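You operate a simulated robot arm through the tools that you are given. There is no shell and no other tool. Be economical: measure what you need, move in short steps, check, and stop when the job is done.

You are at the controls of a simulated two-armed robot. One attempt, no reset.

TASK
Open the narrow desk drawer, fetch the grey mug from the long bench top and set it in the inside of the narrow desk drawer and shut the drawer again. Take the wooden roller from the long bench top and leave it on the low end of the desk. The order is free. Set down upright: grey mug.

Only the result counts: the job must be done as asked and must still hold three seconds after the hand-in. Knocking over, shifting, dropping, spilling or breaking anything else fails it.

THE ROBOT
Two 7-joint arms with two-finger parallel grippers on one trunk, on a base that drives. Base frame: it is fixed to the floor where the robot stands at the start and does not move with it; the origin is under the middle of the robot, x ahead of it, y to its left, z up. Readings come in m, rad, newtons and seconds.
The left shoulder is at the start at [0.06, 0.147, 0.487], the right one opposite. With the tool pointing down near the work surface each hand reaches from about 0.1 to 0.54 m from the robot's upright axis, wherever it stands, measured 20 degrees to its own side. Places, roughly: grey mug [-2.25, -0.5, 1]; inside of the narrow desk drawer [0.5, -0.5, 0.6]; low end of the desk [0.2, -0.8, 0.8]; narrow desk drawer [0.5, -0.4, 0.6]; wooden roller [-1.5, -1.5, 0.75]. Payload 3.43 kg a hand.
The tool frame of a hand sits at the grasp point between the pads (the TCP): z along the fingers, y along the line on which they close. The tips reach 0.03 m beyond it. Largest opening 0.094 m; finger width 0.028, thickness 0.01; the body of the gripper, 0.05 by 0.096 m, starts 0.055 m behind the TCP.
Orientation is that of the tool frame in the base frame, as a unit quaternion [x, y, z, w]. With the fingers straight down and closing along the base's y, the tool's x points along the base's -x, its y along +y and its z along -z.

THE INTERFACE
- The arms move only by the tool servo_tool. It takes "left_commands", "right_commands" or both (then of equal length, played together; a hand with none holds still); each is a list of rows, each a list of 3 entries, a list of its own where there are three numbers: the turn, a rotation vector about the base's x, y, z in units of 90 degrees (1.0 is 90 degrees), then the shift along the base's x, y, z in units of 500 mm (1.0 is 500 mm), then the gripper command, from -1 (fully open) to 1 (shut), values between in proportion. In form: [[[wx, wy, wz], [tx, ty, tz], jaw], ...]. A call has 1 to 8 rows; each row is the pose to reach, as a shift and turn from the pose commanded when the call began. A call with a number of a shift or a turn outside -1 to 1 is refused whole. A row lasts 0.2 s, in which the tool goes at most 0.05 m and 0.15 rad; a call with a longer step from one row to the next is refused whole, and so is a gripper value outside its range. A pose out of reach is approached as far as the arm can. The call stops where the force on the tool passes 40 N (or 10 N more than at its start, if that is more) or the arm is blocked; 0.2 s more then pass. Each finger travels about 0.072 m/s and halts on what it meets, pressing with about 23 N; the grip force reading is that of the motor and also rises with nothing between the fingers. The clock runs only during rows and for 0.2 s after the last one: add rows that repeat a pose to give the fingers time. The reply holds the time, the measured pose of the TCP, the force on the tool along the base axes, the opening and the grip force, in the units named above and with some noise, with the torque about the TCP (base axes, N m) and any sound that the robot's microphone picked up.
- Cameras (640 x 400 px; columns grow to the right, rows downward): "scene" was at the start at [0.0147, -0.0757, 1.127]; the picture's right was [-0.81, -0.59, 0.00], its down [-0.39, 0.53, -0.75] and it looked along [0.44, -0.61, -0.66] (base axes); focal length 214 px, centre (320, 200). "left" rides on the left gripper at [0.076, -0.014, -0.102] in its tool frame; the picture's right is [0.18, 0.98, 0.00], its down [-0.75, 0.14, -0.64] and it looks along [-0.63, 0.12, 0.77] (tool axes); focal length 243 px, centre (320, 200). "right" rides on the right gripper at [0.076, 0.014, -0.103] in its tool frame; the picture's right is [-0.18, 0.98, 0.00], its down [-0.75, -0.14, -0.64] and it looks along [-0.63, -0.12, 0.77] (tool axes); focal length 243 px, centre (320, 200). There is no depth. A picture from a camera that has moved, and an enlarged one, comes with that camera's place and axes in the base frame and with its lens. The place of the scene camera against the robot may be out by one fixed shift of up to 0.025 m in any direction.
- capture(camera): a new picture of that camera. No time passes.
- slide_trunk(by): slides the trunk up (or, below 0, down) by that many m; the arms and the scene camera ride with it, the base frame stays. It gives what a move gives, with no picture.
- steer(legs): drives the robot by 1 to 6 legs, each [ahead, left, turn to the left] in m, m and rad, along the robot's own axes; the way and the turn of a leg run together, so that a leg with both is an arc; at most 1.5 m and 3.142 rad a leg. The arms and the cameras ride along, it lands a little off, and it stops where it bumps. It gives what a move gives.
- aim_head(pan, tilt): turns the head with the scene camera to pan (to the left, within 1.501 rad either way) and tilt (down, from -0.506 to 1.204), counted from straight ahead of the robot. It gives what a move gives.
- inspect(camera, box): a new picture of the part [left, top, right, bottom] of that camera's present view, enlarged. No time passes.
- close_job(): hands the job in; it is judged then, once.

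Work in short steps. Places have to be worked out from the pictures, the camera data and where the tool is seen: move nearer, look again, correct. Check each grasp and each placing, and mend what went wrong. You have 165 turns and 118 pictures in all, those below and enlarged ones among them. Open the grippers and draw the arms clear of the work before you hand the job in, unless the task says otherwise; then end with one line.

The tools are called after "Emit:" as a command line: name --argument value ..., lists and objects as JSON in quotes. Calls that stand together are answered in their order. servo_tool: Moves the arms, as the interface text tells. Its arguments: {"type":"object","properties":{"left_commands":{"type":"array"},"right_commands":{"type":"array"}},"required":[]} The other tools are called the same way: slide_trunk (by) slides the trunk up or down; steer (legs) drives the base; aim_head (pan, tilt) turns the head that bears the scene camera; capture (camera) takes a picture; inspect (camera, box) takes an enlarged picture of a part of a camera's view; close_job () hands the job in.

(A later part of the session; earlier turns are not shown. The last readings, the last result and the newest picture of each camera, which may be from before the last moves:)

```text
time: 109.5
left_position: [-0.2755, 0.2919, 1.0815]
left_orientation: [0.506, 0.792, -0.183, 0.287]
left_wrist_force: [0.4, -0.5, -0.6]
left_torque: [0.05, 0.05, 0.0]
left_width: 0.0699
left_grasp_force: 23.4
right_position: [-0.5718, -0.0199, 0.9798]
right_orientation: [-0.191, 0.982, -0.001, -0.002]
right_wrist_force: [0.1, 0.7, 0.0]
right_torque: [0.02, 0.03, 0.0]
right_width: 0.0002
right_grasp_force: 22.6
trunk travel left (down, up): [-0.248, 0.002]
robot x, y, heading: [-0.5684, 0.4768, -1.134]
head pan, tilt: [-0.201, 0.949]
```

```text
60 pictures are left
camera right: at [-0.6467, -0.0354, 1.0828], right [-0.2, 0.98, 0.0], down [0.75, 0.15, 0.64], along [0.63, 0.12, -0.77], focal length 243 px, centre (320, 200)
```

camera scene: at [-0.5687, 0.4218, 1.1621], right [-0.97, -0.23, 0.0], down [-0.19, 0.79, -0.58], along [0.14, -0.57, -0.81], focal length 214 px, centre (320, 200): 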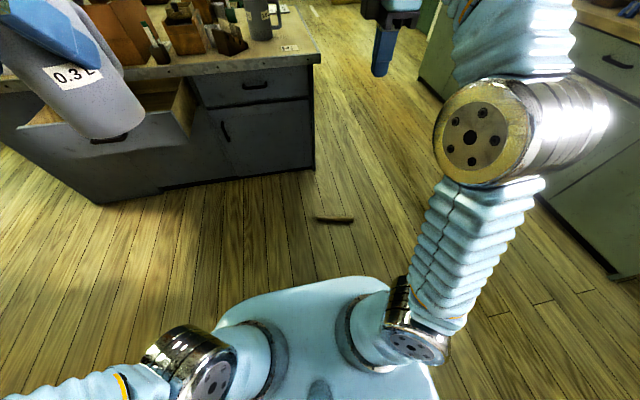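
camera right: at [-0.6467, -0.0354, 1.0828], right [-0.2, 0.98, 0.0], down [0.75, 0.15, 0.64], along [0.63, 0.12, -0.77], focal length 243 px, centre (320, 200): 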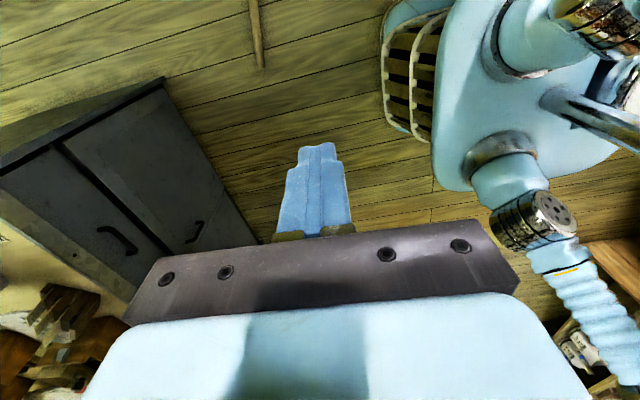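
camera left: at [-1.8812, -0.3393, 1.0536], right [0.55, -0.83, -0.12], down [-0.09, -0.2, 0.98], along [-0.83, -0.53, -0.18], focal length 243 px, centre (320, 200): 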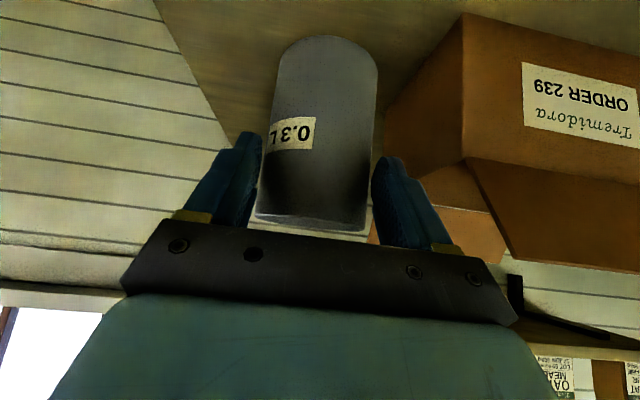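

The roller lies intact on the floor at about (-0.49,-0.26). I lower the trunk, open the right hand and drive up so that the roller is ~0.46 ahead.

Emit:
slide_trunk --by -0.24

Emit:
steer --legs '[[0.2, -0.05, 0]]'

Emit:
servo_tool --right_commands '[[[0, 0, -0.05], [0, 0, -0.06], -1], [[0, 0, -0.1], [0, 0, -0.14], -1], [[0, 0, -0.162], [0, 0, -0.22], -1], [[0, 0, -0.162], [0, 0, -0.3], -1], [[0, 0, -0.162], [0, 0, -0.38], -1], [[0, 0, -0.162], [0, 0, -0.46], -1], [[0, 0, -0.162], [0, 0, -0.54], -1], [[0, 0, -0.162], [0, 0, -0.62], -1]]'

Emit:
capture --camera "scene"

Emit:
capture --camera "right"

```text
time: 112.0
left_position: [-0.275, 0.2932, 0.8416]
left_orientation: [0.506, 0.792, -0.183, 0.288]
left_wrist_force: [-1.0, -0.1, -1.5]
left_torque: [0.08, 0.04, 0.01]
left_width: 0.0699
left_grasp_force: 22.8
right_position: [-0.571, -0.0197, 0.7401]
right_orientation: [-0.191, 0.982, -0.001, -0.001]
right_wrist_force: [-0.2, -0.1, -0.6]
right_torque: [0.03, -0.01, -0.01]
right_width: 0.0
right_grasp_force: 23.0
trunk travel left (down, up): [-0.008, 0.242]
robot x, y, heading: [-0.5687, 0.4719, -1.138]
head pan, tilt: [-0.201, 0.949]
```

```text
time: 113.6
left_position: [-0.2347, 0.0884, 0.8407]
left_orientation: [0.505, 0.793, -0.183, 0.288]
left_wrist_force: [-0.4, -0.3, -1.5]
left_torque: [0.11, 0.0, 0.01]
left_width: 0.07
left_grasp_force: 23.1
right_position: [-0.5307, -0.225, 0.7405]
right_orientation: [-0.192, 0.981, -0.001, -0.002]
right_wrist_force: [0.9, -0.5, 0.2]
right_torque: [0.03, 0.01, 0.0]
right_width: 0.0
right_grasp_force: 23.4
trunk travel left (down, up): [-0.008, 0.242]
robot x, y, heading: [-0.5285, 0.2705, -1.135]
head pan, tilt: [-0.201, 0.949]
```

```text
time: 115.4
left_position: [-0.235, 0.0889, 0.8411]
left_orientation: [0.505, 0.793, -0.182, 0.287]
left_wrist_force: [-0.4, 0.4, -1.7]
left_torque: [0.07, 0.03, 0.0]
left_width: 0.0697
left_grasp_force: 22.6
right_position: [-0.5298, -0.2278, 0.4283]
right_orientation: [-0.066, 0.998, -0.002, -0.001]
right_wrist_force: [0.3, 0.0, 0.1]
right_torque: [-0.02, -0.04, -0.04]
right_width: 0.0937
right_grasp_force: 0.1
trunk travel left (down, up): [-0.008, 0.242]
robot x, y, heading: [-0.5295, 0.2675, -1.133]
head pan, tilt: [-0.201, 0.949]
```

```text
59 pictures are left
camera scene: at [-0.5286, 0.2171, 0.9222], right [-0.97, -0.23, 0.0], down [-0.19, 0.79, -0.58], along [0.14, -0.57, -0.81], focal length 214 px, centre (320, 200)
```

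scene: 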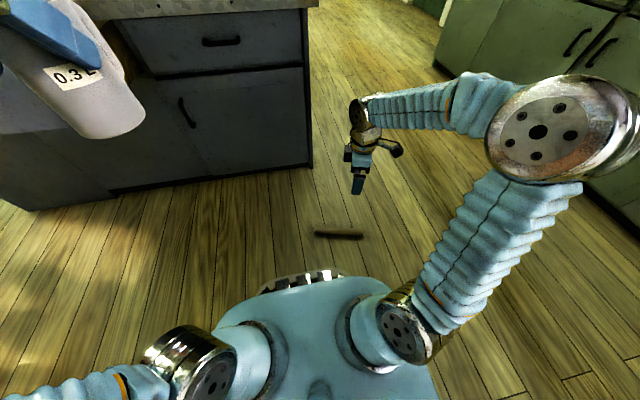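

```text
58 pictures are left
camera right: at [-0.6067, -0.2228, 0.5311], right [0.05, 1.0, 0.0], down [0.77, -0.04, 0.64], along [0.64, -0.04, -0.77], focal length 243 px, centre (320, 200)
```

right: 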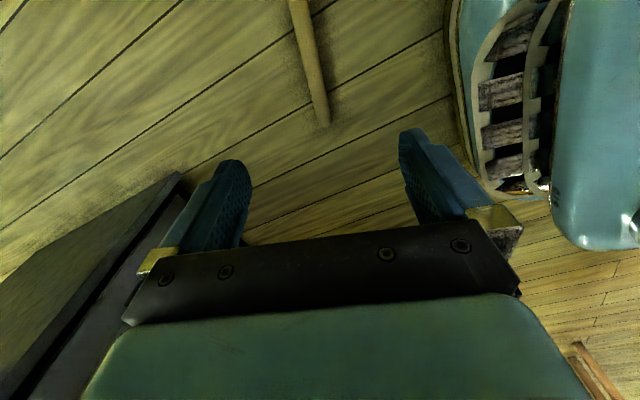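

Roller centre ≈(-0.505,-0.244), axis at 7°, matching the tool. I move over it and descend to z≈0.10.

Emit:
servo_tool --right_commands '[[[0, 0, 0], [0.015, -0.01, -0.08], -1], [[0, 0, 0], [0.03, -0.02, -0.17], -1], [[0, 0, 0], [0.046, -0.032, -0.26], -1], [[0, 0, 0], [0.046, -0.032, -0.35], -1], [[0, 0, 0], [0.046, -0.032, -0.44], -1], [[0, 0, 0], [0.046, -0.032, -0.53], -1], [[0, 0, 0], [0.046, -0.032, -0.6], -1], [[0, 0, 0], [0.046, -0.032, -0.66], -1]]'

Emit:
capture --camera "right"

```text
time: 117.2
left_position: [-0.2353, 0.0885, 0.8417]
left_orientation: [0.505, 0.793, -0.183, 0.287]
left_wrist_force: [-0.4, 0.4, -0.7]
left_torque: [0.05, 0.0, 0.02]
left_width: 0.0701
left_grasp_force: 23.2
right_position: [-0.5085, -0.2428, 0.1015]
right_orientation: [-0.066, 0.998, -0.001, -0.002]
right_wrist_force: [0.7, -0.7, 0.3]
right_torque: [0.0, -0.01, 0.01]
right_width: 0.0939
right_grasp_force: 0.0
trunk travel left (down, up): [-0.008, 0.242]
robot x, y, heading: [-0.5292, 0.2713, -1.134]
head pan, tilt: [-0.201, 0.949]
```

```text
57 pictures are left
camera right: at [-0.5865, -0.2384, 0.2042], right [0.05, 1.0, 0.0], down [0.77, -0.04, 0.64], along [0.64, -0.04, -0.77], focal length 243 px, centre (320, 200)
```

right: 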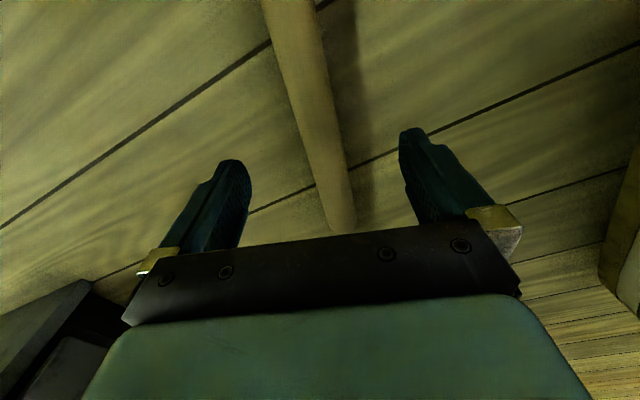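

Centred within a few mm. I descend to the floor and close.

Emit:
servo_tool --right_commands '[[[0, 0, 0.02], [0.012, -0.006, -0.07], -1], [[0, 0, 0.02], [0.012, -0.006, -0.12], -1], [[0, 0, 0.02], [0.012, -0.006, -0.14], -1], [[0, 0, 0.02], [0.012, -0.006, -0.14], 0], [[0, 0, 0.02], [0.012, -0.006, -0.14], 0.5], [[0, 0, 0.02], [0.012, -0.006, -0.14], 1], [[0, 0, 0.02], [0.012, -0.006, -0.14], 1], [[0, 0, 0.02], [0.012, -0.006, -0.14], 1]]'

Emit:
capture --camera "right"

```text
time: 119.0
left_position: [-0.2349, 0.088, 0.8418]
left_orientation: [0.505, 0.793, -0.183, 0.287]
left_wrist_force: [-0.6, 0.6, -0.8]
left_torque: [0.06, 0.02, 0.01]
left_width: 0.0699
left_grasp_force: 22.9
right_position: [-0.5041, -0.2446, 0.0304]
right_orientation: [-0.082, 0.997, 0.0, -0.002]
right_wrist_force: [0.8, 0.6, 0.2]
right_torque: [0.01, -0.02, -0.24]
right_width: 0.0296
right_grasp_force: 22.7
trunk travel left (down, up): [-0.008, 0.242]
robot x, y, heading: [-0.5292, 0.2682, -1.136]
head pan, tilt: [-0.201, 0.949]
```

```text
56 pictures are left
camera right: at [-0.5813, -0.2426, 0.1335], right [0.02, 1.0, 0.0], down [0.77, -0.02, 0.64], along [0.64, -0.02, -0.77], focal length 243 px, centre (320, 200)
```

right: 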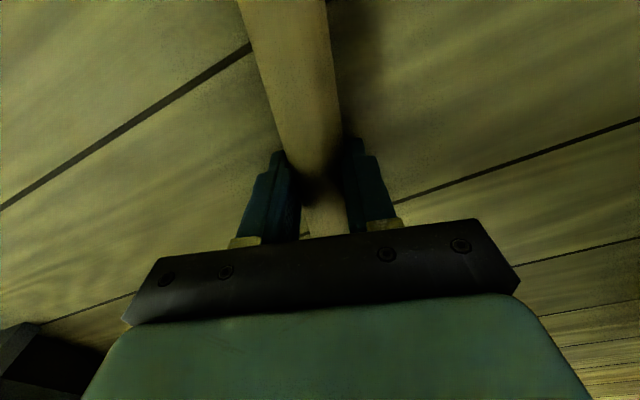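

Gripped at 0.0296 with a small yaw torque; I ease the yaw by -2.7° and lift slightly to check the hold.

Emit:
servo_tool --right_commands '[[[0, 0, -0.02], [0, 0, 0], 1], [[0, 0, -0.04], [0, 0, 0], 1], [[0, 0, -0.04], [0, 0, 0.01], 1], [[0, 0, -0.04], [0, 0, 0.03], 1], [[0, 0, -0.04], [0, 0, 0.06], 1]]'

Emit:
capture --camera "right"

```text
time: 120.2
left_position: [-0.2355, 0.0883, 0.8422]
left_orientation: [0.506, 0.793, -0.183, 0.287]
left_wrist_force: [0.3, 0.1, -1.4]
left_torque: [0.04, 0.01, 0.05]
left_width: 0.07
left_grasp_force: 22.9
right_position: [-0.5006, -0.2435, 0.0591]
right_orientation: [-0.049, 0.999, -0.001, -0.002]
right_wrist_force: [-0.8, -0.5, -1.0]
right_torque: [-0.01, -0.01, 0.0]
right_width: 0.0302
right_grasp_force: 23.1
trunk travel left (down, up): [-0.008, 0.242]
robot x, y, heading: [-0.527, 0.2714, -1.135]
head pan, tilt: [-0.201, 0.949]
```

```text
55 pictures are left
camera right: at [-0.5779, -0.2375, 0.1626], right [0.09, 1.0, 0.0], down [0.77, -0.06, 0.64], along [0.64, -0.06, -0.77], focal length 243 px, centre (320, 200)
```

right: 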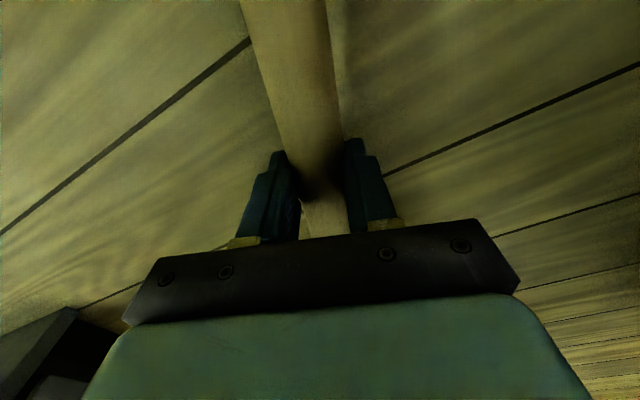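

Held well. I raise the arm quickly, then the trunk.

Emit:
servo_tool --right_commands '[[[0, 0, 0], [0, 0, 0.08], 1], [[0, 0, 0], [0, 0, 0.17], 1], [[0, 0, 0], [0, 0, 0.26], 1], [[0, 0, 0], [0, 0, 0.35], 1], [[0, 0, 0], [0, 0, 0.44], 1], [[0, 0, 0], [0, 0, 0.53], 1], [[0, 0, 0], [0, 0, 0.62], 1], [[0, 0, 0], [0, 0, 0.7], 1]]'

Emit:
servo_tool --right_commands '[[[0, 0, 0.04], [0, 0, 0.08], 1], [[0, 0, 0.08], [0, 0, 0.16], 1], [[0, 0, 0.12], [0, 0, 0.24], 1], [[0, 0, 0.16], [0, 0, 0.32], 1], [[0, 0, 0.17], [0, 0, 0.4], 1], [[0, 0, 0.17], [0, 0, 0.48], 1], [[0, 0, 0.17], [0, 0, 0.54], 1]]'

Emit:
slide_trunk --by 0.24

Emit:
aim_head --pan -0.1 --tilt 0.6

Emit:
capture --camera "scene"

```text
time: 122.0
left_position: [-0.2359, 0.0868, 0.8418]
left_orientation: [0.505, 0.793, -0.184, 0.287]
left_wrist_force: [-0.6, -0.1, -1.5]
left_torque: [0.09, 0.02, -0.03]
left_width: 0.0702
left_grasp_force: 23.2
right_position: [-0.5011, -0.2418, 0.4087]
right_orientation: [-0.05, 0.999, -0.001, -0.002]
right_wrist_force: [-0.2, 0.6, -0.9]
right_torque: [0.0, 0.0, 0.0]
right_width: 0.0299
right_grasp_force: 22.7
trunk travel left (down, up): [-0.008, 0.242]
robot x, y, heading: [-0.5235, 0.2696, -1.135]
head pan, tilt: [-0.201, 0.949]
```

```text
time: 123.6
left_position: [-0.2344, 0.0875, 0.842]
left_orientation: [0.505, 0.793, -0.183, 0.287]
left_wrist_force: [0.1, -0.4, -1.2]
left_torque: [0.06, 0.01, -0.01]
left_width: 0.0701
left_grasp_force: 23.2
right_position: [-0.5018, -0.2434, 0.6787]
right_orientation: [-0.182, 0.983, -0.001, -0.002]
right_wrist_force: [-0.4, 0.6, 0.1]
right_torque: [0.02, 0.02, 0.0]
right_width: 0.03
right_grasp_force: 23.1
trunk travel left (down, up): [-0.008, 0.242]
robot x, y, heading: [-0.5282, 0.2697, -1.132]
head pan, tilt: [-0.201, 0.949]
```

```text
time: 126.1
left_position: [-0.235, 0.0883, 1.0822]
left_orientation: [0.505, 0.793, -0.183, 0.287]
left_wrist_force: [-0.5, -0.8, -2.0]
left_torque: [0.07, 0.02, 0.01]
left_width: 0.0701
left_grasp_force: 23.1
right_position: [-0.501, -0.2436, 0.9187]
right_orientation: [-0.183, 0.983, 0.0, -0.002]
right_wrist_force: [-0.4, 0.2, -1.0]
right_torque: [-0.01, -0.03, 0.0]
right_width: 0.0299
right_grasp_force: 22.9
trunk travel left (down, up): [-0.248, 0.002]
robot x, y, heading: [-0.5274, 0.2688, -1.135]
head pan, tilt: [-0.201, 0.949]
```

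```text
time: 126.9
left_position: [-0.2353, 0.088, 1.0816]
left_orientation: [0.505, 0.793, -0.183, 0.287]
left_wrist_force: [-0.5, -0.4, -1.6]
left_torque: [0.05, 0.0, 0.0]
left_width: 0.0698
left_grasp_force: 23.3
right_position: [-0.5013, -0.244, 0.9176]
right_orientation: [-0.183, 0.983, -0.002, -0.001]
right_wrist_force: [-1.0, -1.0, -0.6]
right_torque: [-0.04, 0.01, 0.01]
right_width: 0.0299
right_grasp_force: 23.3
trunk travel left (down, up): [-0.248, 0.002]
robot x, y, heading: [-0.5285, 0.2682, -1.133]
head pan, tilt: [-0.099, 0.6]
```

```text
54 pictures are left
camera scene: at [-0.5163, 0.2041, 1.1905], right [-0.94, -0.33, 0.0], down [-0.19, 0.53, -0.82], along [0.27, -0.78, -0.57], focal length 214 px, centre (320, 200)
```

scene: 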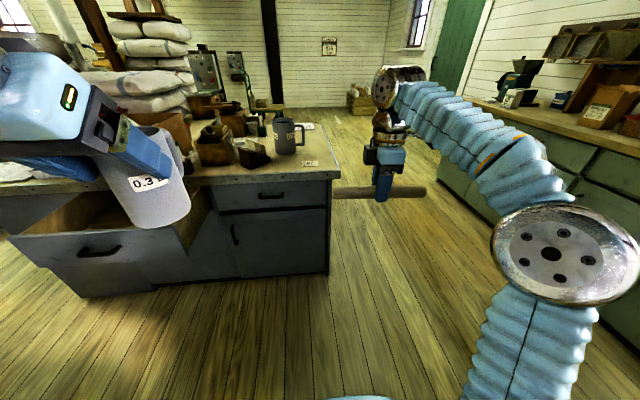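

Grip is stable. The open drawer is near my left arm if I approach from the front, so I go round to the desk's right end: drive right, turn to face along the desk.

Emit:
steer --legs '[[0, -0.56, 0], [0, 0, 1.577]]'

Emit:
servo_tool --right_commands '[[[0, 0, -0.08], [0, 0, 0], 1], [[0, 0, -0.16], [0, 0, 0], 1], [[0, 0, -0.24], [0, 0, 0], 1], [[0, 0, -0.32], [0, 0, 0], 1], [[0, 0, -0.4], [0, 0, 0], 1], [[0, 0, -0.48], [0, 0, 0], 1]]'

Emit:
servo_tool --right_commands '[[[0, 0, -0.08], [0, 0, 0], 1], [[0, 0, -0.16], [0, 0, 0], 1], [[0, 0, -0.24], [0, 0, 0], 1], [[0, 0, -0.32], [0, 0, 0], 1], [[0, 0, -0.4], [0, 0, 0], 1], [[0, 0, -0.48], [0, 0, 0], 1]]'

Emit:
aim_head --pan -0.7 --tilt 0.5

Emit:
capture --camera "scene"

```text
time: 134.0
left_position: [-0.8525, 0.3267, 1.0812]
left_orientation: [-0.203, 0.918, 0.073, 0.333]
left_wrist_force: [-0.1, 0.8, -2.2]
left_torque: [-0.01, 0.01, -0.01]
left_width: 0.0698
left_grasp_force: 23.4
right_position: [-0.521, 0.0619, 0.9176]
right_orientation: [0.824, -0.566, 0.003, 0.0]
right_wrist_force: [0.4, 0.0, -1.4]
right_torque: [-0.01, 0.0, 0.0]
right_width: 0.0298
right_grasp_force: 22.3
trunk travel left (down, up): [-0.248, 0.002]
robot x, y, heading: [-1.0372, 0.0339, 0.439]
head pan, tilt: [-0.099, 0.6]
```

```text
time: 135.4
left_position: [-0.853, 0.3268, 1.083]
left_orientation: [-0.205, 0.918, 0.074, 0.332]
left_wrist_force: [0.0, -0.1, -1.1]
left_torque: [-0.01, 0.05, 0.01]
left_width: 0.0698
left_grasp_force: 23.3
right_position: [-0.5211, 0.0623, 0.9176]
right_orientation: [-0.558, 0.83, -0.002, -0.001]
right_wrist_force: [-0.2, 0.3, -1.4]
right_torque: [0.0, -0.01, 0.0]
right_width: 0.03
right_grasp_force: 23.1
trunk travel left (down, up): [-0.248, 0.002]
robot x, y, heading: [-1.0306, 0.0338, 0.443]
head pan, tilt: [-0.099, 0.6]
```

```text
time: 136.8
left_position: [-0.8534, 0.3278, 1.0816]
left_orientation: [-0.204, 0.918, 0.074, 0.332]
left_wrist_force: [0.9, 0.1, -2.2]
left_torque: [-0.01, 0.06, -0.01]
left_width: 0.07
left_grasp_force: 23.2
right_position: [-0.5208, 0.0622, 0.9185]
right_orientation: [-0.213, 0.977, -0.001, -0.001]
right_wrist_force: [-0.1, -0.7, -0.9]
right_torque: [0.01, 0.0, -0.02]
right_width: 0.0297
right_grasp_force: 23.1
trunk travel left (down, up): [-0.248, 0.002]
robot x, y, heading: [-1.0317, 0.0316, 0.437]
head pan, tilt: [-0.099, 0.6]
```

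```text
time: 137.8
left_position: [-0.8524, 0.3267, 1.0819]
left_orientation: [-0.204, 0.918, 0.074, 0.332]
left_wrist_force: [0.5, 0.4, -1.5]
left_torque: [-0.03, 0.08, -0.05]
left_width: 0.0702
left_grasp_force: 22.9
right_position: [-0.5206, 0.0608, 0.9186]
right_orientation: [-0.213, 0.977, -0.002, -0.001]
right_wrist_force: [-0.2, -0.5, -1.7]
right_torque: [-0.03, 0.0, -0.01]
right_width: 0.0297
right_grasp_force: 23.0
trunk travel left (down, up): [-0.248, 0.002]
robot x, y, heading: [-1.0307, 0.0312, 0.435]
head pan, tilt: [-0.7, 0.499]
```

```text
53 pictures are left
camera scene: at [-0.9765, -0.01, 1.1996], right [-0.26, -0.97, 0.0], down [-0.46, 0.12, -0.88], along [0.85, -0.23, -0.48], focal length 214 px, centre (320, 200)
```

scene: 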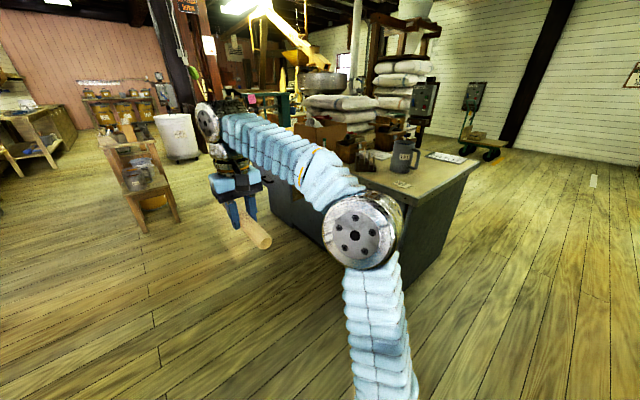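

Roller aligned along the desk. I slide right 0.6 toward the desk end and look.

Emit:
steer --legs '[[0.0, -0.6, 0.005]]'

Emit:
capture --camera "scene"

Emit:
capture --camera "right"

```text
time: 141.2
left_position: [-0.5949, -0.2195, 1.0821]
left_orientation: [-0.214, 0.915, 0.078, 0.332]
left_wrist_force: [0.0, 0.3, -1.0]
left_torque: [-0.04, 0.07, -0.04]
left_width: 0.0702
left_grasp_force: 22.8
right_position: [-0.2567, -0.4791, 0.9176]
right_orientation: [-0.223, 0.975, -0.001, -0.002]
right_wrist_force: [0.4, 0.3, -1.0]
right_torque: [0.01, 0.0, -0.02]
right_width: 0.0297
right_grasp_force: 22.7
trunk travel left (down, up): [-0.248, 0.002]
robot x, y, heading: [-0.7707, -0.5191, 0.457]
head pan, tilt: [-0.7, 0.499]
```

```text
52 pictures are left
camera scene: at [-0.7115, -0.5588, 1.1997], right [-0.24, -0.97, 0.0], down [-0.46, 0.11, -0.88], along [0.85, -0.21, -0.48], focal length 214 px, centre (320, 200)
```

scene: 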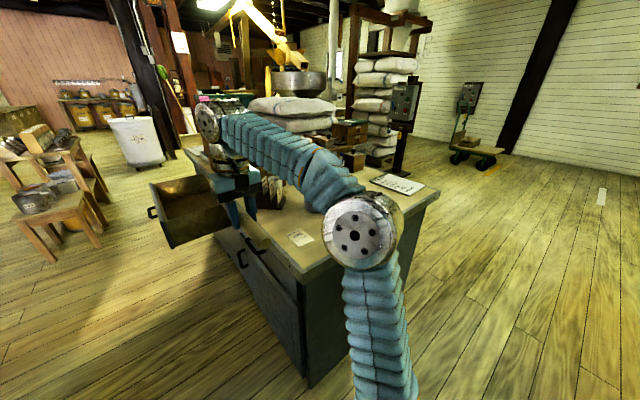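

```text
51 pictures are left
camera right: at [-0.3315, -0.4988, 1.0206], right [-0.26, 0.96, 0.0], down [0.74, 0.2, 0.64], along [0.62, 0.17, -0.77], focal length 243 px, centre (320, 200)
```

right: 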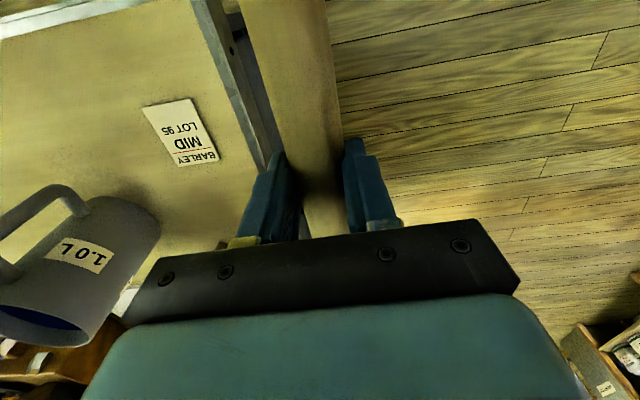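

Card at ~(-0.18,-0.61), big mug front at ~(-0.02,-0.66). Roller target: centre n=0.545, Ln=-0.41, i.e. about (-0.136,-0.668). I slide right 0.2 more.

Emit:
steer --legs '[[0.0, -0.2, -0.01]]'

Emit:
capture --camera "right"

Emit:
capture --camera "scene"

```text
time: 142.8
left_position: [-0.5067, -0.3948, 1.0815]
left_orientation: [-0.21, 0.916, 0.076, 0.333]
left_wrist_force: [-0.5, 0.0, -1.7]
left_torque: [-0.05, 0.09, -0.03]
left_width: 0.07
left_grasp_force: 23.1
right_position: [-0.1706, -0.6565, 0.9166]
right_orientation: [-0.221, 0.975, -0.002, -0.001]
right_wrist_force: [0.5, 0.4, -0.8]
right_torque: [0.0, -0.01, -0.03]
right_width: 0.0299
right_grasp_force: 22.6
trunk travel left (down, up): [-0.248, 0.002]
robot x, y, heading: [-0.683, -0.6906, 0.451]
head pan, tilt: [-0.7, 0.499]
```

```text
50 pictures are left
camera right: at [-0.246, -0.6766, 1.0206], right [-0.26, 0.97, 0.0], down [0.74, 0.2, 0.64], along [0.62, 0.16, -0.77], focal length 243 px, centre (320, 200)
```

right: 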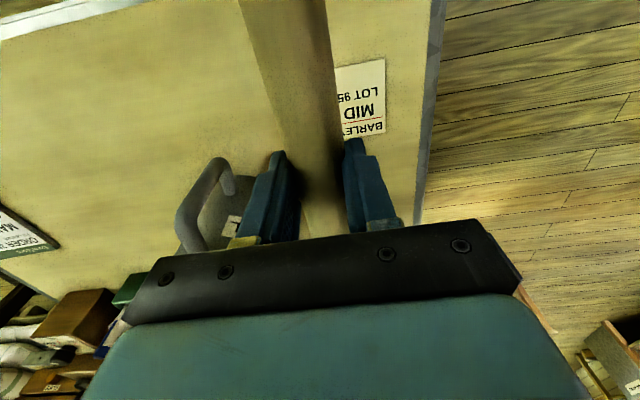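

```text
49 pictures are left
camera scene: at [-0.6263, -0.7341, 1.1997], right [-0.25, -0.97, 0.0], down [-0.46, 0.12, -0.88], along [0.85, -0.22, -0.48], focal length 214 px, centre (320, 200)
```

scene: 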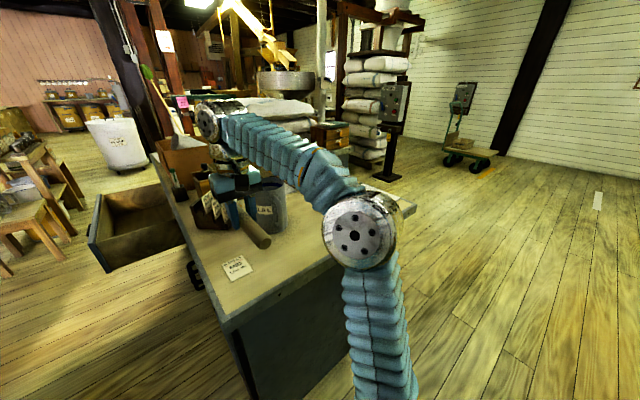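

The mug handle is close on the far side, so I keep the roller at n≈0.528 (just behind the card), shift 0.03 ahead, and descend to z≈0.83.

Emit:
servo_tool --right_commands '[[[0, 0, 0], [0.032, 0.006, 0], 1], [[0, 0, 0], [0.064, 0.011, -0.01], 1], [[0, 0, 0], [0.064, 0.011, -0.06], 1], [[0, 0, 0], [0.064, 0.011, -0.12], 1], [[0, 0, 0], [0.064, 0.011, -0.17], 1]]'

Emit:
capture --camera "right"

Emit:
capture --camera "scene"

```text
time: 144.0
left_position: [-0.5074, -0.3954, 1.0825]
left_orientation: [-0.209, 0.917, 0.075, 0.332]
left_wrist_force: [-0.1, -0.7, -1.4]
left_torque: [-0.01, 0.07, 0.01]
left_width: 0.0699
left_grasp_force: 23.1
right_position: [-0.1386, -0.6526, 0.8326]
right_orientation: [-0.22, 0.975, -0.001, -0.002]
right_wrist_force: [0.2, 0.5, -1.6]
right_torque: [0.03, 0.0, -0.03]
right_width: 0.0297
right_grasp_force: 22.9
trunk travel left (down, up): [-0.248, 0.002]
robot x, y, heading: [-0.6817, -0.6922, 0.451]
head pan, tilt: [-0.7, 0.499]
```

```text
48 pictures are left
camera right: at [-0.2138, -0.6727, 0.9341], right [-0.26, 0.97, 0.0], down [0.74, 0.2, 0.64], along [0.62, 0.16, -0.77], focal length 243 px, centre (320, 200)
```

right: 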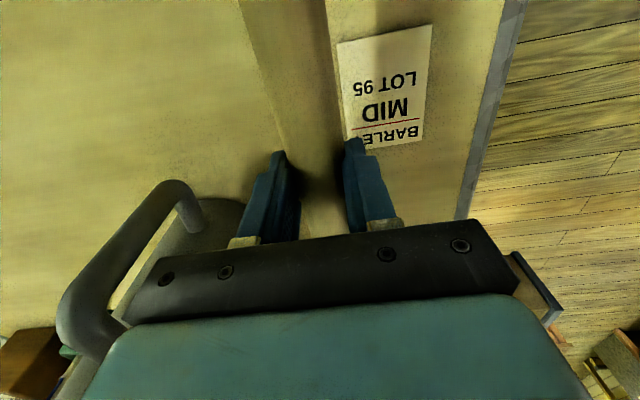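

```text
47 pictures are left
camera scene: at [-0.6262, -0.7342, 1.1997], right [-0.25, -0.97, 0.0], down [-0.46, 0.12, -0.88], along [0.85, -0.22, -0.48], focal length 214 px, centre (320, 200)
```

scene: 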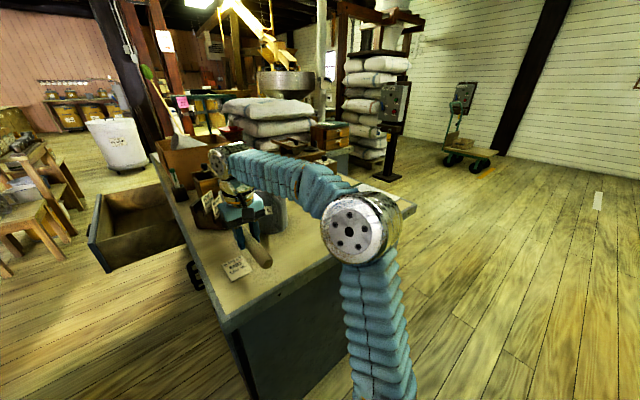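

I check clearance to the big mug before lowering further.

Emit:
inspect --camera "scene" --box '[170, 140, 330, 290]'

```text
2.67 times, centred on (250, 215) of scene
camera zoom: at [-0.6262, -0.7342, 1.1997], right [-0.25, -0.97, 0.0], down [-0.46, 0.12, -0.88], along [0.85, -0.22, -0.48], focal length 572 px, centre (507, 160)
```

zoom: 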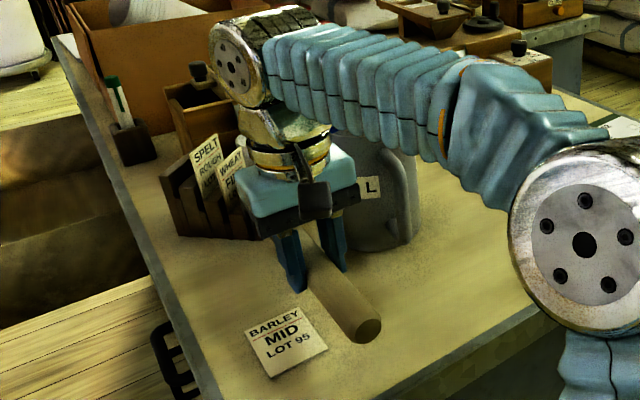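

There's clearance around. I lower in small steps, watching the force.

Emit:
servo_tool --right_commands '[[[0, 0, 0], [0, 0, -0.02], 1], [[0, 0, 0], [0, 0, -0.036], 1]]'

Emit:
inspect --camera "scene" --box '[210, 180, 310, 290]'

```text
time: 144.6
left_position: [-0.506, -0.3957, 1.0815]
left_orientation: [-0.21, 0.916, 0.076, 0.332]
left_wrist_force: [0.3, 0.3, -1.1]
left_torque: [-0.01, 0.05, 0.02]
left_width: 0.0697
left_grasp_force: 22.8
right_position: [-0.1379, -0.652, 0.8134]
right_orientation: [-0.22, 0.975, -0.001, -0.002]
right_wrist_force: [0.4, 0.3, -1.1]
right_torque: [0.01, 0.03, -0.03]
right_width: 0.0298
right_grasp_force: 22.8
trunk travel left (down, up): [-0.248, 0.002]
robot x, y, heading: [-0.6819, -0.6908, 0.453]
head pan, tilt: [-0.7, 0.499]
```

```text
3.64 times, centred on (260, 235) of scene
camera zoom: at [-0.6262, -0.7342, 1.1997], right [-0.25, -0.97, 0.0], down [-0.46, 0.12, -0.88], along [0.85, -0.22, -0.48], focal length 780 px, centre (538, 73)
```

zoom: 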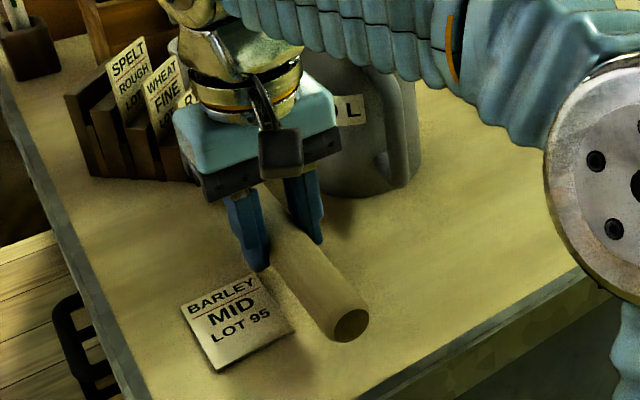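

Emit:
servo_tool --right_commands '[[[0, 0, 0], [0, 0, -0.008], 1], [[0, 0, 0], [0, 0, -0.014], 1]]'

```text
time: 145.2
left_position: [-0.5073, -0.3959, 1.0822]
left_orientation: [-0.21, 0.917, 0.076, 0.332]
left_wrist_force: [-0.2, 0.3, -1.2]
left_torque: [-0.04, 0.04, -0.02]
left_width: 0.0699
left_grasp_force: 22.9
right_position: [-0.1382, -0.6523, 0.8073]
right_orientation: [-0.22, 0.975, -0.001, -0.001]
right_wrist_force: [-0.1, 0.0, -1.1]
right_torque: [0.0, 0.01, 0.01]
right_width: 0.0297
right_grasp_force: 22.8
trunk travel left (down, up): [-0.248, 0.002]
robot x, y, heading: [-0.6818, -0.6946, 0.452]
head pan, tilt: [-0.7, 0.499]
```

No contact yet; I go on down 6 mm at a time.

Emit:
servo_tool --right_commands '[[[0, 0, 0], [0, 0, -0.007], 1], [[0, 0, 0], [0, 0, -0.012], 1]]'

Emit:
servo_tool --right_commands '[[[0, 0, 0], [0, 0, -0.005], 1], [[0, 0, 0], [0, 0, -0.01], 1]]'

Emit:
inspect --camera "scene" --box '[210, 180, 310, 290]'

```text
time: 145.8
left_position: [-0.5068, -0.3959, 1.0823]
left_orientation: [-0.209, 0.917, 0.076, 0.332]
left_wrist_force: [-0.1, 0.2, -1.4]
left_torque: [-0.04, 0.07, 0.02]
left_width: 0.0697
left_grasp_force: 22.5
right_position: [-0.1386, -0.6517, 0.8009]
right_orientation: [-0.22, 0.975, -0.002, -0.001]
right_wrist_force: [-1.0, 0.3, -1.0]
right_torque: [0.0, 0.01, -0.02]
right_width: 0.0297
right_grasp_force: 22.6
trunk travel left (down, up): [-0.248, 0.002]
robot x, y, heading: [-0.6819, -0.6913, 0.451]
head pan, tilt: [-0.7, 0.499]
```

```text
time: 146.4
left_position: [-0.5068, -0.3955, 1.082]
left_orientation: [-0.21, 0.916, 0.077, 0.332]
left_wrist_force: [-0.4, -0.9, -0.5]
left_torque: [-0.04, 0.08, 0.0]
left_width: 0.07
left_grasp_force: 22.8
right_position: [-0.1379, -0.6521, 0.797]
right_orientation: [-0.22, 0.976, -0.001, -0.001]
right_wrist_force: [0.7, -0.4, -0.1]
right_torque: [0.01, -0.04, -0.02]
right_width: 0.0299
right_grasp_force: 23.2
trunk travel left (down, up): [-0.248, 0.002]
robot x, y, heading: [-0.6828, -0.6895, 0.45]
head pan, tilt: [-0.7, 0.499]
```

```text
3.64 times, centred on (260, 235) of scene
camera zoom: at [-0.6262, -0.7342, 1.1997], right [-0.25, -0.97, 0.0], down [-0.46, 0.12, -0.88], along [0.85, -0.22, -0.48], focal length 780 px, centre (538, 73)
```

zoom: 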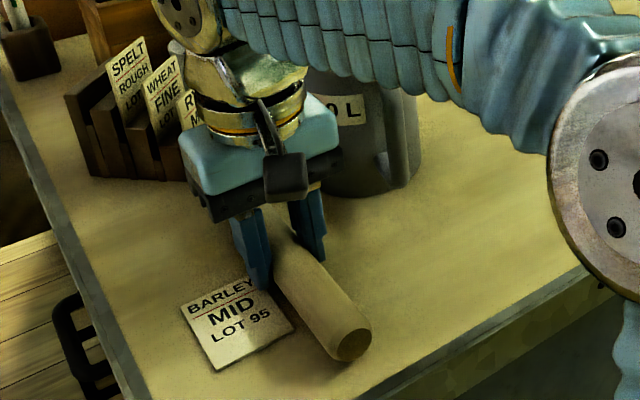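

Emit:
servo_tool --right_commands '[[[0, 0, 0], [0, 0, -0.005], 1], [[0, 0, 0], [0, 0, -0.009], 1]]'

Emit:
servo_tool --right_commands '[[[0, 0, 0], [0, 0, -0.004], 1], [[0, 0, 0], [0, 0, -0.008], 1]]'

Emit:
servo_tool --right_commands '[[[0, 0, 0], [0, 0, -0.004], 1], [[0, 0, 0], [0, 0, -0.008], 1]]'

```text
time: 147.0
left_position: [-0.506, -0.3957, 1.0819]
left_orientation: [-0.21, 0.916, 0.077, 0.332]
left_wrist_force: [0.9, -0.2, -0.4]
left_torque: [-0.03, 0.06, -0.02]
left_width: 0.0698
left_grasp_force: 22.9
right_position: [-0.1389, -0.6513, 0.7915]
right_orientation: [-0.22, 0.976, -0.002, -0.002]
right_wrist_force: [1.0, 0.5, 1.7]
right_torque: [0.06, 0.03, 0.04]
right_width: 0.0297
right_grasp_force: 22.8
trunk travel left (down, up): [-0.248, 0.002]
robot x, y, heading: [-0.6809, -0.6896, 0.454]
head pan, tilt: [-0.7, 0.499]
```

```text
time: 147.6
left_position: [-0.5096, -0.3963, 1.082]
left_orientation: [-0.21, 0.916, 0.076, 0.333]
left_wrist_force: [0.5, -0.6, -0.5]
left_torque: [0.0, 0.04, 0.01]
left_width: 0.0697
left_grasp_force: 23.3
right_position: [-0.1392, -0.6521, 0.7921]
right_orientation: [-0.22, 0.975, -0.001, 0.003]
right_wrist_force: [2.5, -3.5, 31.8]
right_torque: [0.11, -0.01, 0.03]
right_width: 0.0303
right_grasp_force: 23.0
trunk travel left (down, up): [-0.248, 0.002]
robot x, y, heading: [-0.6858, -0.6943, 0.448]
head pan, tilt: [-0.7, 0.499]
```

```text
time: 148.0
left_position: [-0.5072, -0.3951, 1.0819]
left_orientation: [-0.21, 0.917, 0.076, 0.332]
left_wrist_force: [0.4, 0.7, -1.4]
left_torque: [0.01, 0.04, 0.0]
left_width: 0.0699
left_grasp_force: 22.7
right_position: [-0.1388, -0.651, 0.7909]
right_orientation: [-0.221, 0.975, 0.0, 0.003]
right_wrist_force: [-2.3, -2.7, 19.5]
right_torque: [-0.1, 0.81, 0.16]
right_width: 0.0299
right_grasp_force: 22.9
trunk travel left (down, up): [-0.248, 0.002]
robot x, y, heading: [-0.6794, -0.6928, 0.45]
head pan, tilt: [-0.7, 0.499]
stopped in row 2 (right hand): the force on the tool passed its limit at 52 N (the readings are from after the stop); the commanded pose is now the measured one
```

Contact at z 0.791 (desk ≈0.761). I relieve the pressure and open gently to 0.05.

Emit:
servo_tool --right_commands '[[[0, 0, 0], [0, 0, 0.002], 1], [[0, 0, 0], [0, 0, 0.004], 1], [[0, 0, 0], [0, 0, 0.004], 0.34], [[0, 0, 0], [0, 0, 0.004], 0.2], [[0, 0, 0], [0, 0, 0.004], 0.05], [[0, 0, 0], [0, 0, 0.004], -0.05], [[0, 0, 0], [0, 0, 0.004], -0.05]]'

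Emit:
capture --camera "right"

Emit:
inspect --camera "scene" --box '[210, 180, 310, 290]'

```text
time: 149.6
left_position: [-0.5066, -0.3948, 1.0825]
left_orientation: [-0.21, 0.917, 0.075, 0.332]
left_wrist_force: [-0.5, -0.1, -1.5]
left_torque: [-0.04, 0.05, -0.02]
left_width: 0.0701
left_grasp_force: 23.0
right_position: [-0.1378, -0.6508, 0.7909]
right_orientation: [-0.22, 0.976, -0.001, 0.002]
right_wrist_force: [1.9, -3.4, 9.8]
right_torque: [0.16, 0.08, -0.02]
right_width: 0.0467
right_grasp_force: 0.1
trunk travel left (down, up): [-0.248, 0.002]
robot x, y, heading: [-0.6794, -0.6912, 0.451]
head pan, tilt: [-0.7, 0.499]
```

```text
43 pictures are left
camera right: at [-0.2136, -0.6714, 0.8931], right [-0.26, 0.97, 0.0], down [0.74, 0.2, 0.65], along [0.62, 0.16, -0.76], focal length 243 px, centre (320, 200)
```

right: 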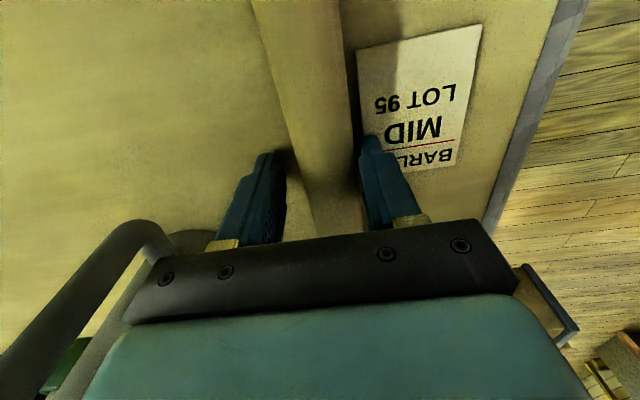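

```text
3.64 times, centred on (260, 235) of scene
camera zoom: at [-0.6267, -0.7346, 1.1997], right [-0.25, -0.97, 0.0], down [-0.46, 0.12, -0.88], along [0.85, -0.22, -0.48], focal length 780 px, centre (538, 73)
```

zoom: 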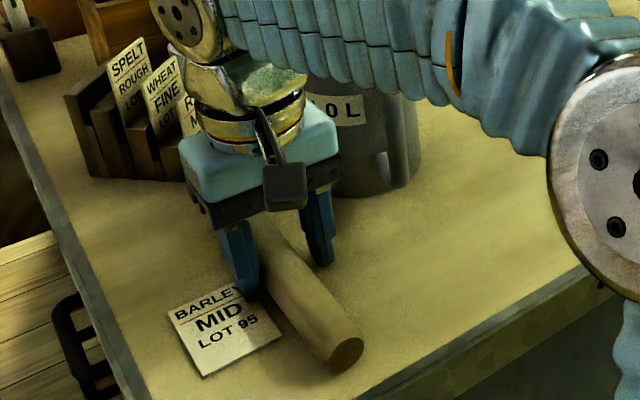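

The near finger pressed on the card and dragged it ~1 cm while opening. I close again under the same contact to drag it back, then will lift slightly before releasing.

Emit:
servo_tool --right_commands '[[[0, 0, 0], [0, 0, 0], 0.2], [[0, 0, 0], [0, 0, 0], 0.4], [[0, 0, 0], [0, 0, 0], 0.6], [[0, 0, 0], [0, 0, 0], 0.6]]'

Emit:
inspect --camera "scene" --box '[210, 180, 310, 290]'

```text
time: 150.6
left_position: [-0.5075, -0.3956, 1.0822]
left_orientation: [-0.21, 0.917, 0.076, 0.332]
left_wrist_force: [0.0, 0.0, -1.7]
left_torque: [-0.02, 0.08, 0.01]
left_width: 0.07
left_grasp_force: 22.7
right_position: [-0.1381, -0.6512, 0.7898]
right_orientation: [-0.219, 0.976, -0.001, 0.002]
right_wrist_force: [-0.1, 1.0, 11.6]
right_torque: [0.2, 0.12, 0.26]
right_width: 0.0293
right_grasp_force: 23.2
trunk travel left (down, up): [-0.248, 0.002]
robot x, y, heading: [-0.6839, -0.6881, 0.448]
head pan, tilt: [-0.7, 0.499]
```

```text
3.64 times, centred on (260, 235) of scene
camera zoom: at [-0.6269, -0.7343, 1.1997], right [-0.25, -0.97, 0.0], down [-0.46, 0.12, -0.88], along [0.85, -0.22, -0.48], focal length 780 px, centre (538, 73)
```

zoom: 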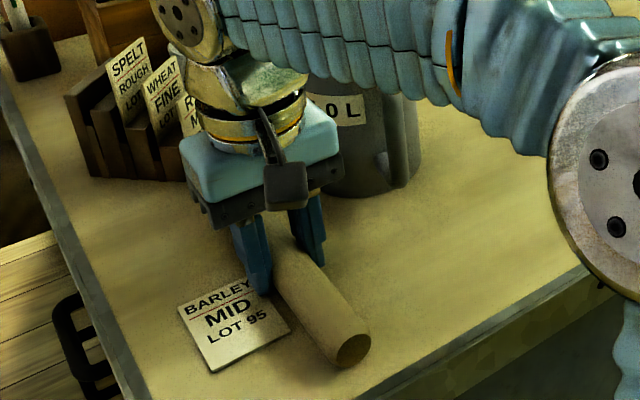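

The card is back in place (within ~2 px). I grip, lift 8 mm, move 8 mm away from the card, lower to 2 mm above the desk, and open slightly.

Emit:
servo_tool --right_commands '[[[0, 0, 0], [0, 0, 0], 1], [[0, 0, 0], [0, 0, 0.008], 1], [[0, 0, 0], [0, 0, 0.018], 1], [[0, 0, 0], [0.004, -0.007, 0.018], 1], [[0, 0, 0], [0.007, -0.0145, 0.018], 1], [[0, 0, 0], [0.007, -0.0145, 0.018], 1]]'

Emit:
inspect --camera "scene" --box '[210, 180, 310, 290]'

```text
time: 152.0
left_position: [-0.5063, -0.3949, 1.0812]
left_orientation: [-0.21, 0.917, 0.076, 0.332]
left_wrist_force: [-0.6, 0.3, -1.5]
left_torque: [-0.04, 0.08, 0.03]
left_width: 0.0703
left_grasp_force: 22.9
right_position: [-0.1332, -0.6584, 0.7989]
right_orientation: [-0.221, 0.975, 0.0, 0.002]
right_wrist_force: [-0.1, 0.6, -1.4]
right_torque: [-0.03, -0.02, 0.28]
right_width: 0.0292
right_grasp_force: 23.0
trunk travel left (down, up): [-0.248, 0.002]
robot x, y, heading: [-0.6864, -0.6941, 0.452]
head pan, tilt: [-0.7, 0.499]
```

```text
3.64 times, centred on (260, 235) of scene
camera zoom: at [-0.6262, -0.7343, 1.1997], right [-0.25, -0.97, 0.0], down [-0.46, 0.12, -0.88], along [0.85, -0.22, -0.48], focal length 780 px, centre (538, 73)
```

zoom: 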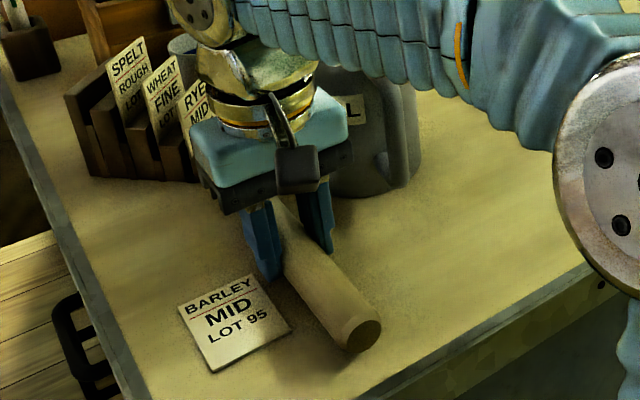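

Emit:
servo_tool --right_commands '[[[0, 0, 0], [0, 0, -0.005], 1], [[0, 0, 0], [0, 0, -0.009], 1], [[0, 0, 0], [0, 0, -0.009], 0.34], [[0, 0, 0], [0, 0, -0.009], 0.15], [[0, 0, 0], [0, 0, -0.009], 0.0], [[0, 0, 0], [0, 0, -0.009], 0.0]]'

Emit:
inspect --camera "scene" --box '[210, 180, 310, 290]'

Emit:
capture --camera "right"

```text
time: 153.4
left_position: [-0.5074, -0.3948, 1.0814]
left_orientation: [-0.21, 0.917, 0.076, 0.332]
left_wrist_force: [0.4, -0.3, 0.2]
left_torque: [-0.05, 0.07, -0.01]
left_width: 0.0698
left_grasp_force: 23.5
right_position: [-0.1351, -0.6585, 0.7948]
right_orientation: [-0.22, 0.976, 0.0, 0.002]
right_wrist_force: [0.3, -0.2, 0.1]
right_torque: [0.01, 0.06, -0.01]
right_width: 0.047
right_grasp_force: 0.0
trunk travel left (down, up): [-0.248, 0.002]
robot x, y, heading: [-0.683, -0.6928, 0.451]
head pan, tilt: [-0.7, 0.499]
```

```text
3.64 times, centred on (260, 235) of scene
camera zoom: at [-0.6262, -0.7343, 1.1997], right [-0.25, -0.97, 0.0], down [-0.46, 0.12, -0.88], along [0.85, -0.22, -0.48], focal length 780 px, centre (538, 73)
```

zoom: 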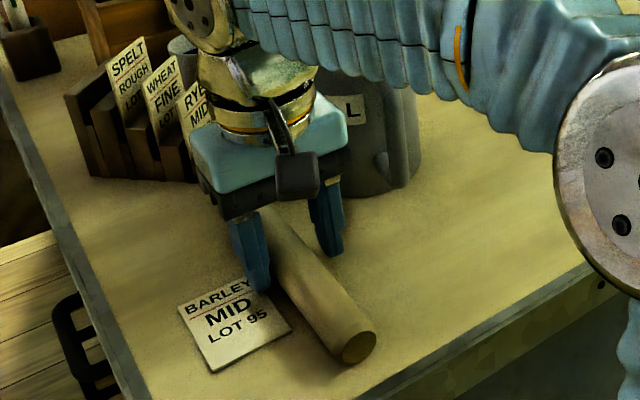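

```text
38 pictures are left
camera right: at [-0.2098, -0.6785, 0.8967], right [-0.25, 0.97, 0.0], down [0.74, 0.2, 0.64], along [0.62, 0.16, -0.76], focal length 243 px, centre (320, 200)
```

right: 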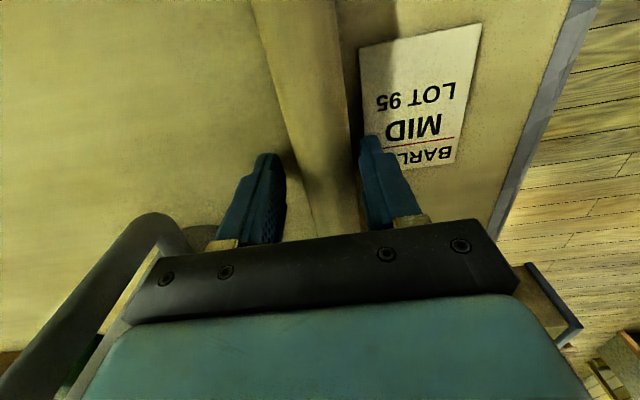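

Card is unmoved and the roller rests on the desk. I lift the right hand straight up 0.16.

Emit:
servo_tool --right_commands '[[[0, 0, 0], [0, 0, 0.03], 0.0], [[0, 0, 0], [0, 0, 0.08], 0.0], [[0, 0, 0], [0, 0, 0.15], 0.0], [[0, 0, 0], [0, 0, 0.23], 0.0], [[0, 0, 0], [0, 0, 0.3], 0.0], [[0, 0, 0], [0, 0, 0.34], 0.0]]'

Emit:
inspect --camera "scene" --box '[210, 180, 310, 290]'

Emit:
capture --camera "right"

```text
time: 154.8
left_position: [-0.5068, -0.3952, 1.0812]
left_orientation: [-0.21, 0.916, 0.076, 0.332]
left_wrist_force: [0.3, -0.2, -0.9]
left_torque: [-0.05, 0.06, -0.01]
left_width: 0.0701
left_grasp_force: 22.6
right_position: [-0.135, -0.6591, 0.9452]
right_orientation: [-0.22, 0.975, 0.0, 0.001]
right_wrist_force: [0.0, -0.4, 0.8]
right_torque: [0.0, 0.0, 0.0]
right_width: 0.0471
right_grasp_force: 0.1
right hand out of reach, approached as far as the arm can: row 6
trunk travel left (down, up): [-0.248, 0.002]
robot x, y, heading: [-0.6856, -0.6917, 0.452]
head pan, tilt: [-0.7, 0.499]
```

```text
3.64 times, centred on (260, 235) of scene
camera zoom: at [-0.6262, -0.7342, 1.1997], right [-0.25, -0.97, 0.0], down [-0.46, 0.12, -0.88], along [0.85, -0.22, -0.48], focal length 780 px, centre (538, 73)
```

zoom: 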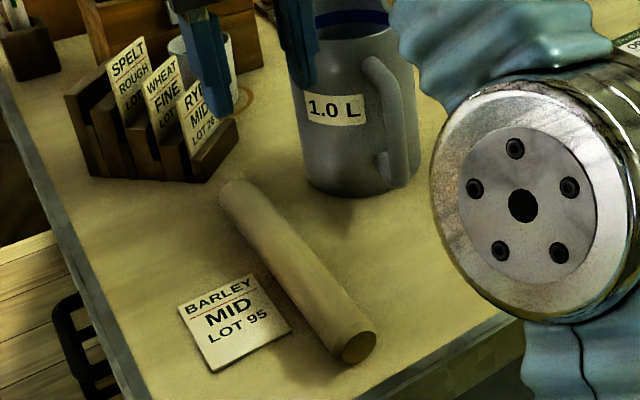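

```text
36 pictures are left
camera right: at [-0.2104, -0.679, 1.0479], right [-0.26, 0.97, 0.0], down [0.74, 0.2, 0.64], along [0.62, 0.16, -0.76], focal length 243 px, centre (320, 200)
```

right: 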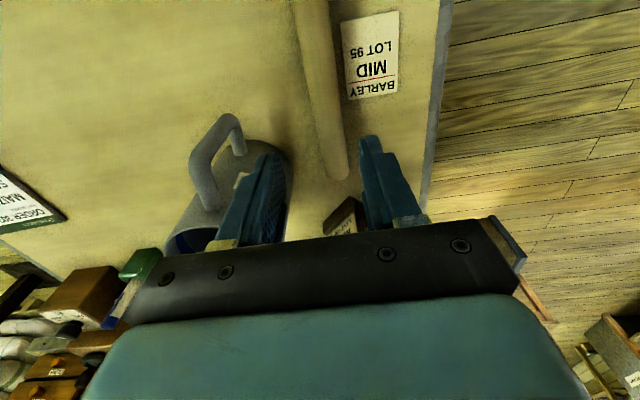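

The roller stays put, card and mug untouched. Now I drive away from the desk end, turn to face the drawer, and line up with it.

Emit:
steer --legs '[[0, -0.0, 0], [0, 0.88, 0], [0, 0, -1.579], [0, 1.15, 0]]'

Emit:
aim_head --pan 0.0 --tilt 0.75

Emit:
capture --camera "scene"

```text
time: 169.2
left_position: [0.2706, 0.3827, 1.0823]
left_orientation: [0.517, 0.785, -0.187, 0.284]
left_wrist_force: [-0.1, 0.2, -1.3]
left_torque: [0.08, 0.03, 0.01]
left_width: 0.0688
left_grasp_force: 23.0
right_position: [-0.0082, 0.0214, 0.9466]
right_orientation: [0.553, 0.833, -0.002, 0.001]
right_wrist_force: [0.5, 0.2, 1.1]
right_torque: [-0.02, 0.02, -0.01]
right_width: 0.0472
right_grasp_force: 0.1
trunk travel left (down, up): [-0.248, 0.002]
robot x, y, heading: [-0.0186, 0.5724, -1.165]
head pan, tilt: [-0.7, 0.499]
```

```text
time: 170.2
left_position: [0.2708, 0.3817, 1.083]
left_orientation: [0.518, 0.785, -0.188, 0.284]
left_wrist_force: [-0.1, 0.2, -1.3]
left_torque: [0.07, 0.01, 0.04]
left_width: 0.0688
left_grasp_force: 23.3
right_position: [-0.0081, 0.0217, 0.9447]
right_orientation: [0.553, 0.833, -0.002, 0.002]
right_wrist_force: [0.2, -0.4, 0.3]
right_torque: [0.01, 0.01, 0.02]
right_width: 0.0472
right_grasp_force: 0.2
trunk travel left (down, up): [-0.248, 0.002]
robot x, y, heading: [-0.017, 0.5704, -1.16]
head pan, tilt: [0.0, 0.75]
```

```text
35 pictures are left
camera scene: at [-0.0012, 0.5138, 1.1777], right [-0.92, -0.4, 0.0], down [-0.27, 0.63, -0.73], along [0.29, -0.67, -0.68], focal length 214 px, centre (320, 200)
```

scene: 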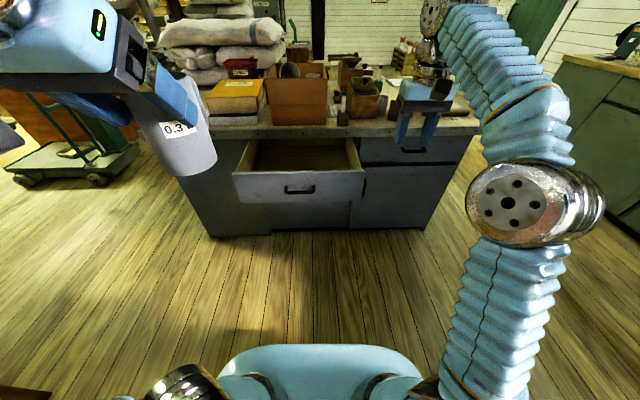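

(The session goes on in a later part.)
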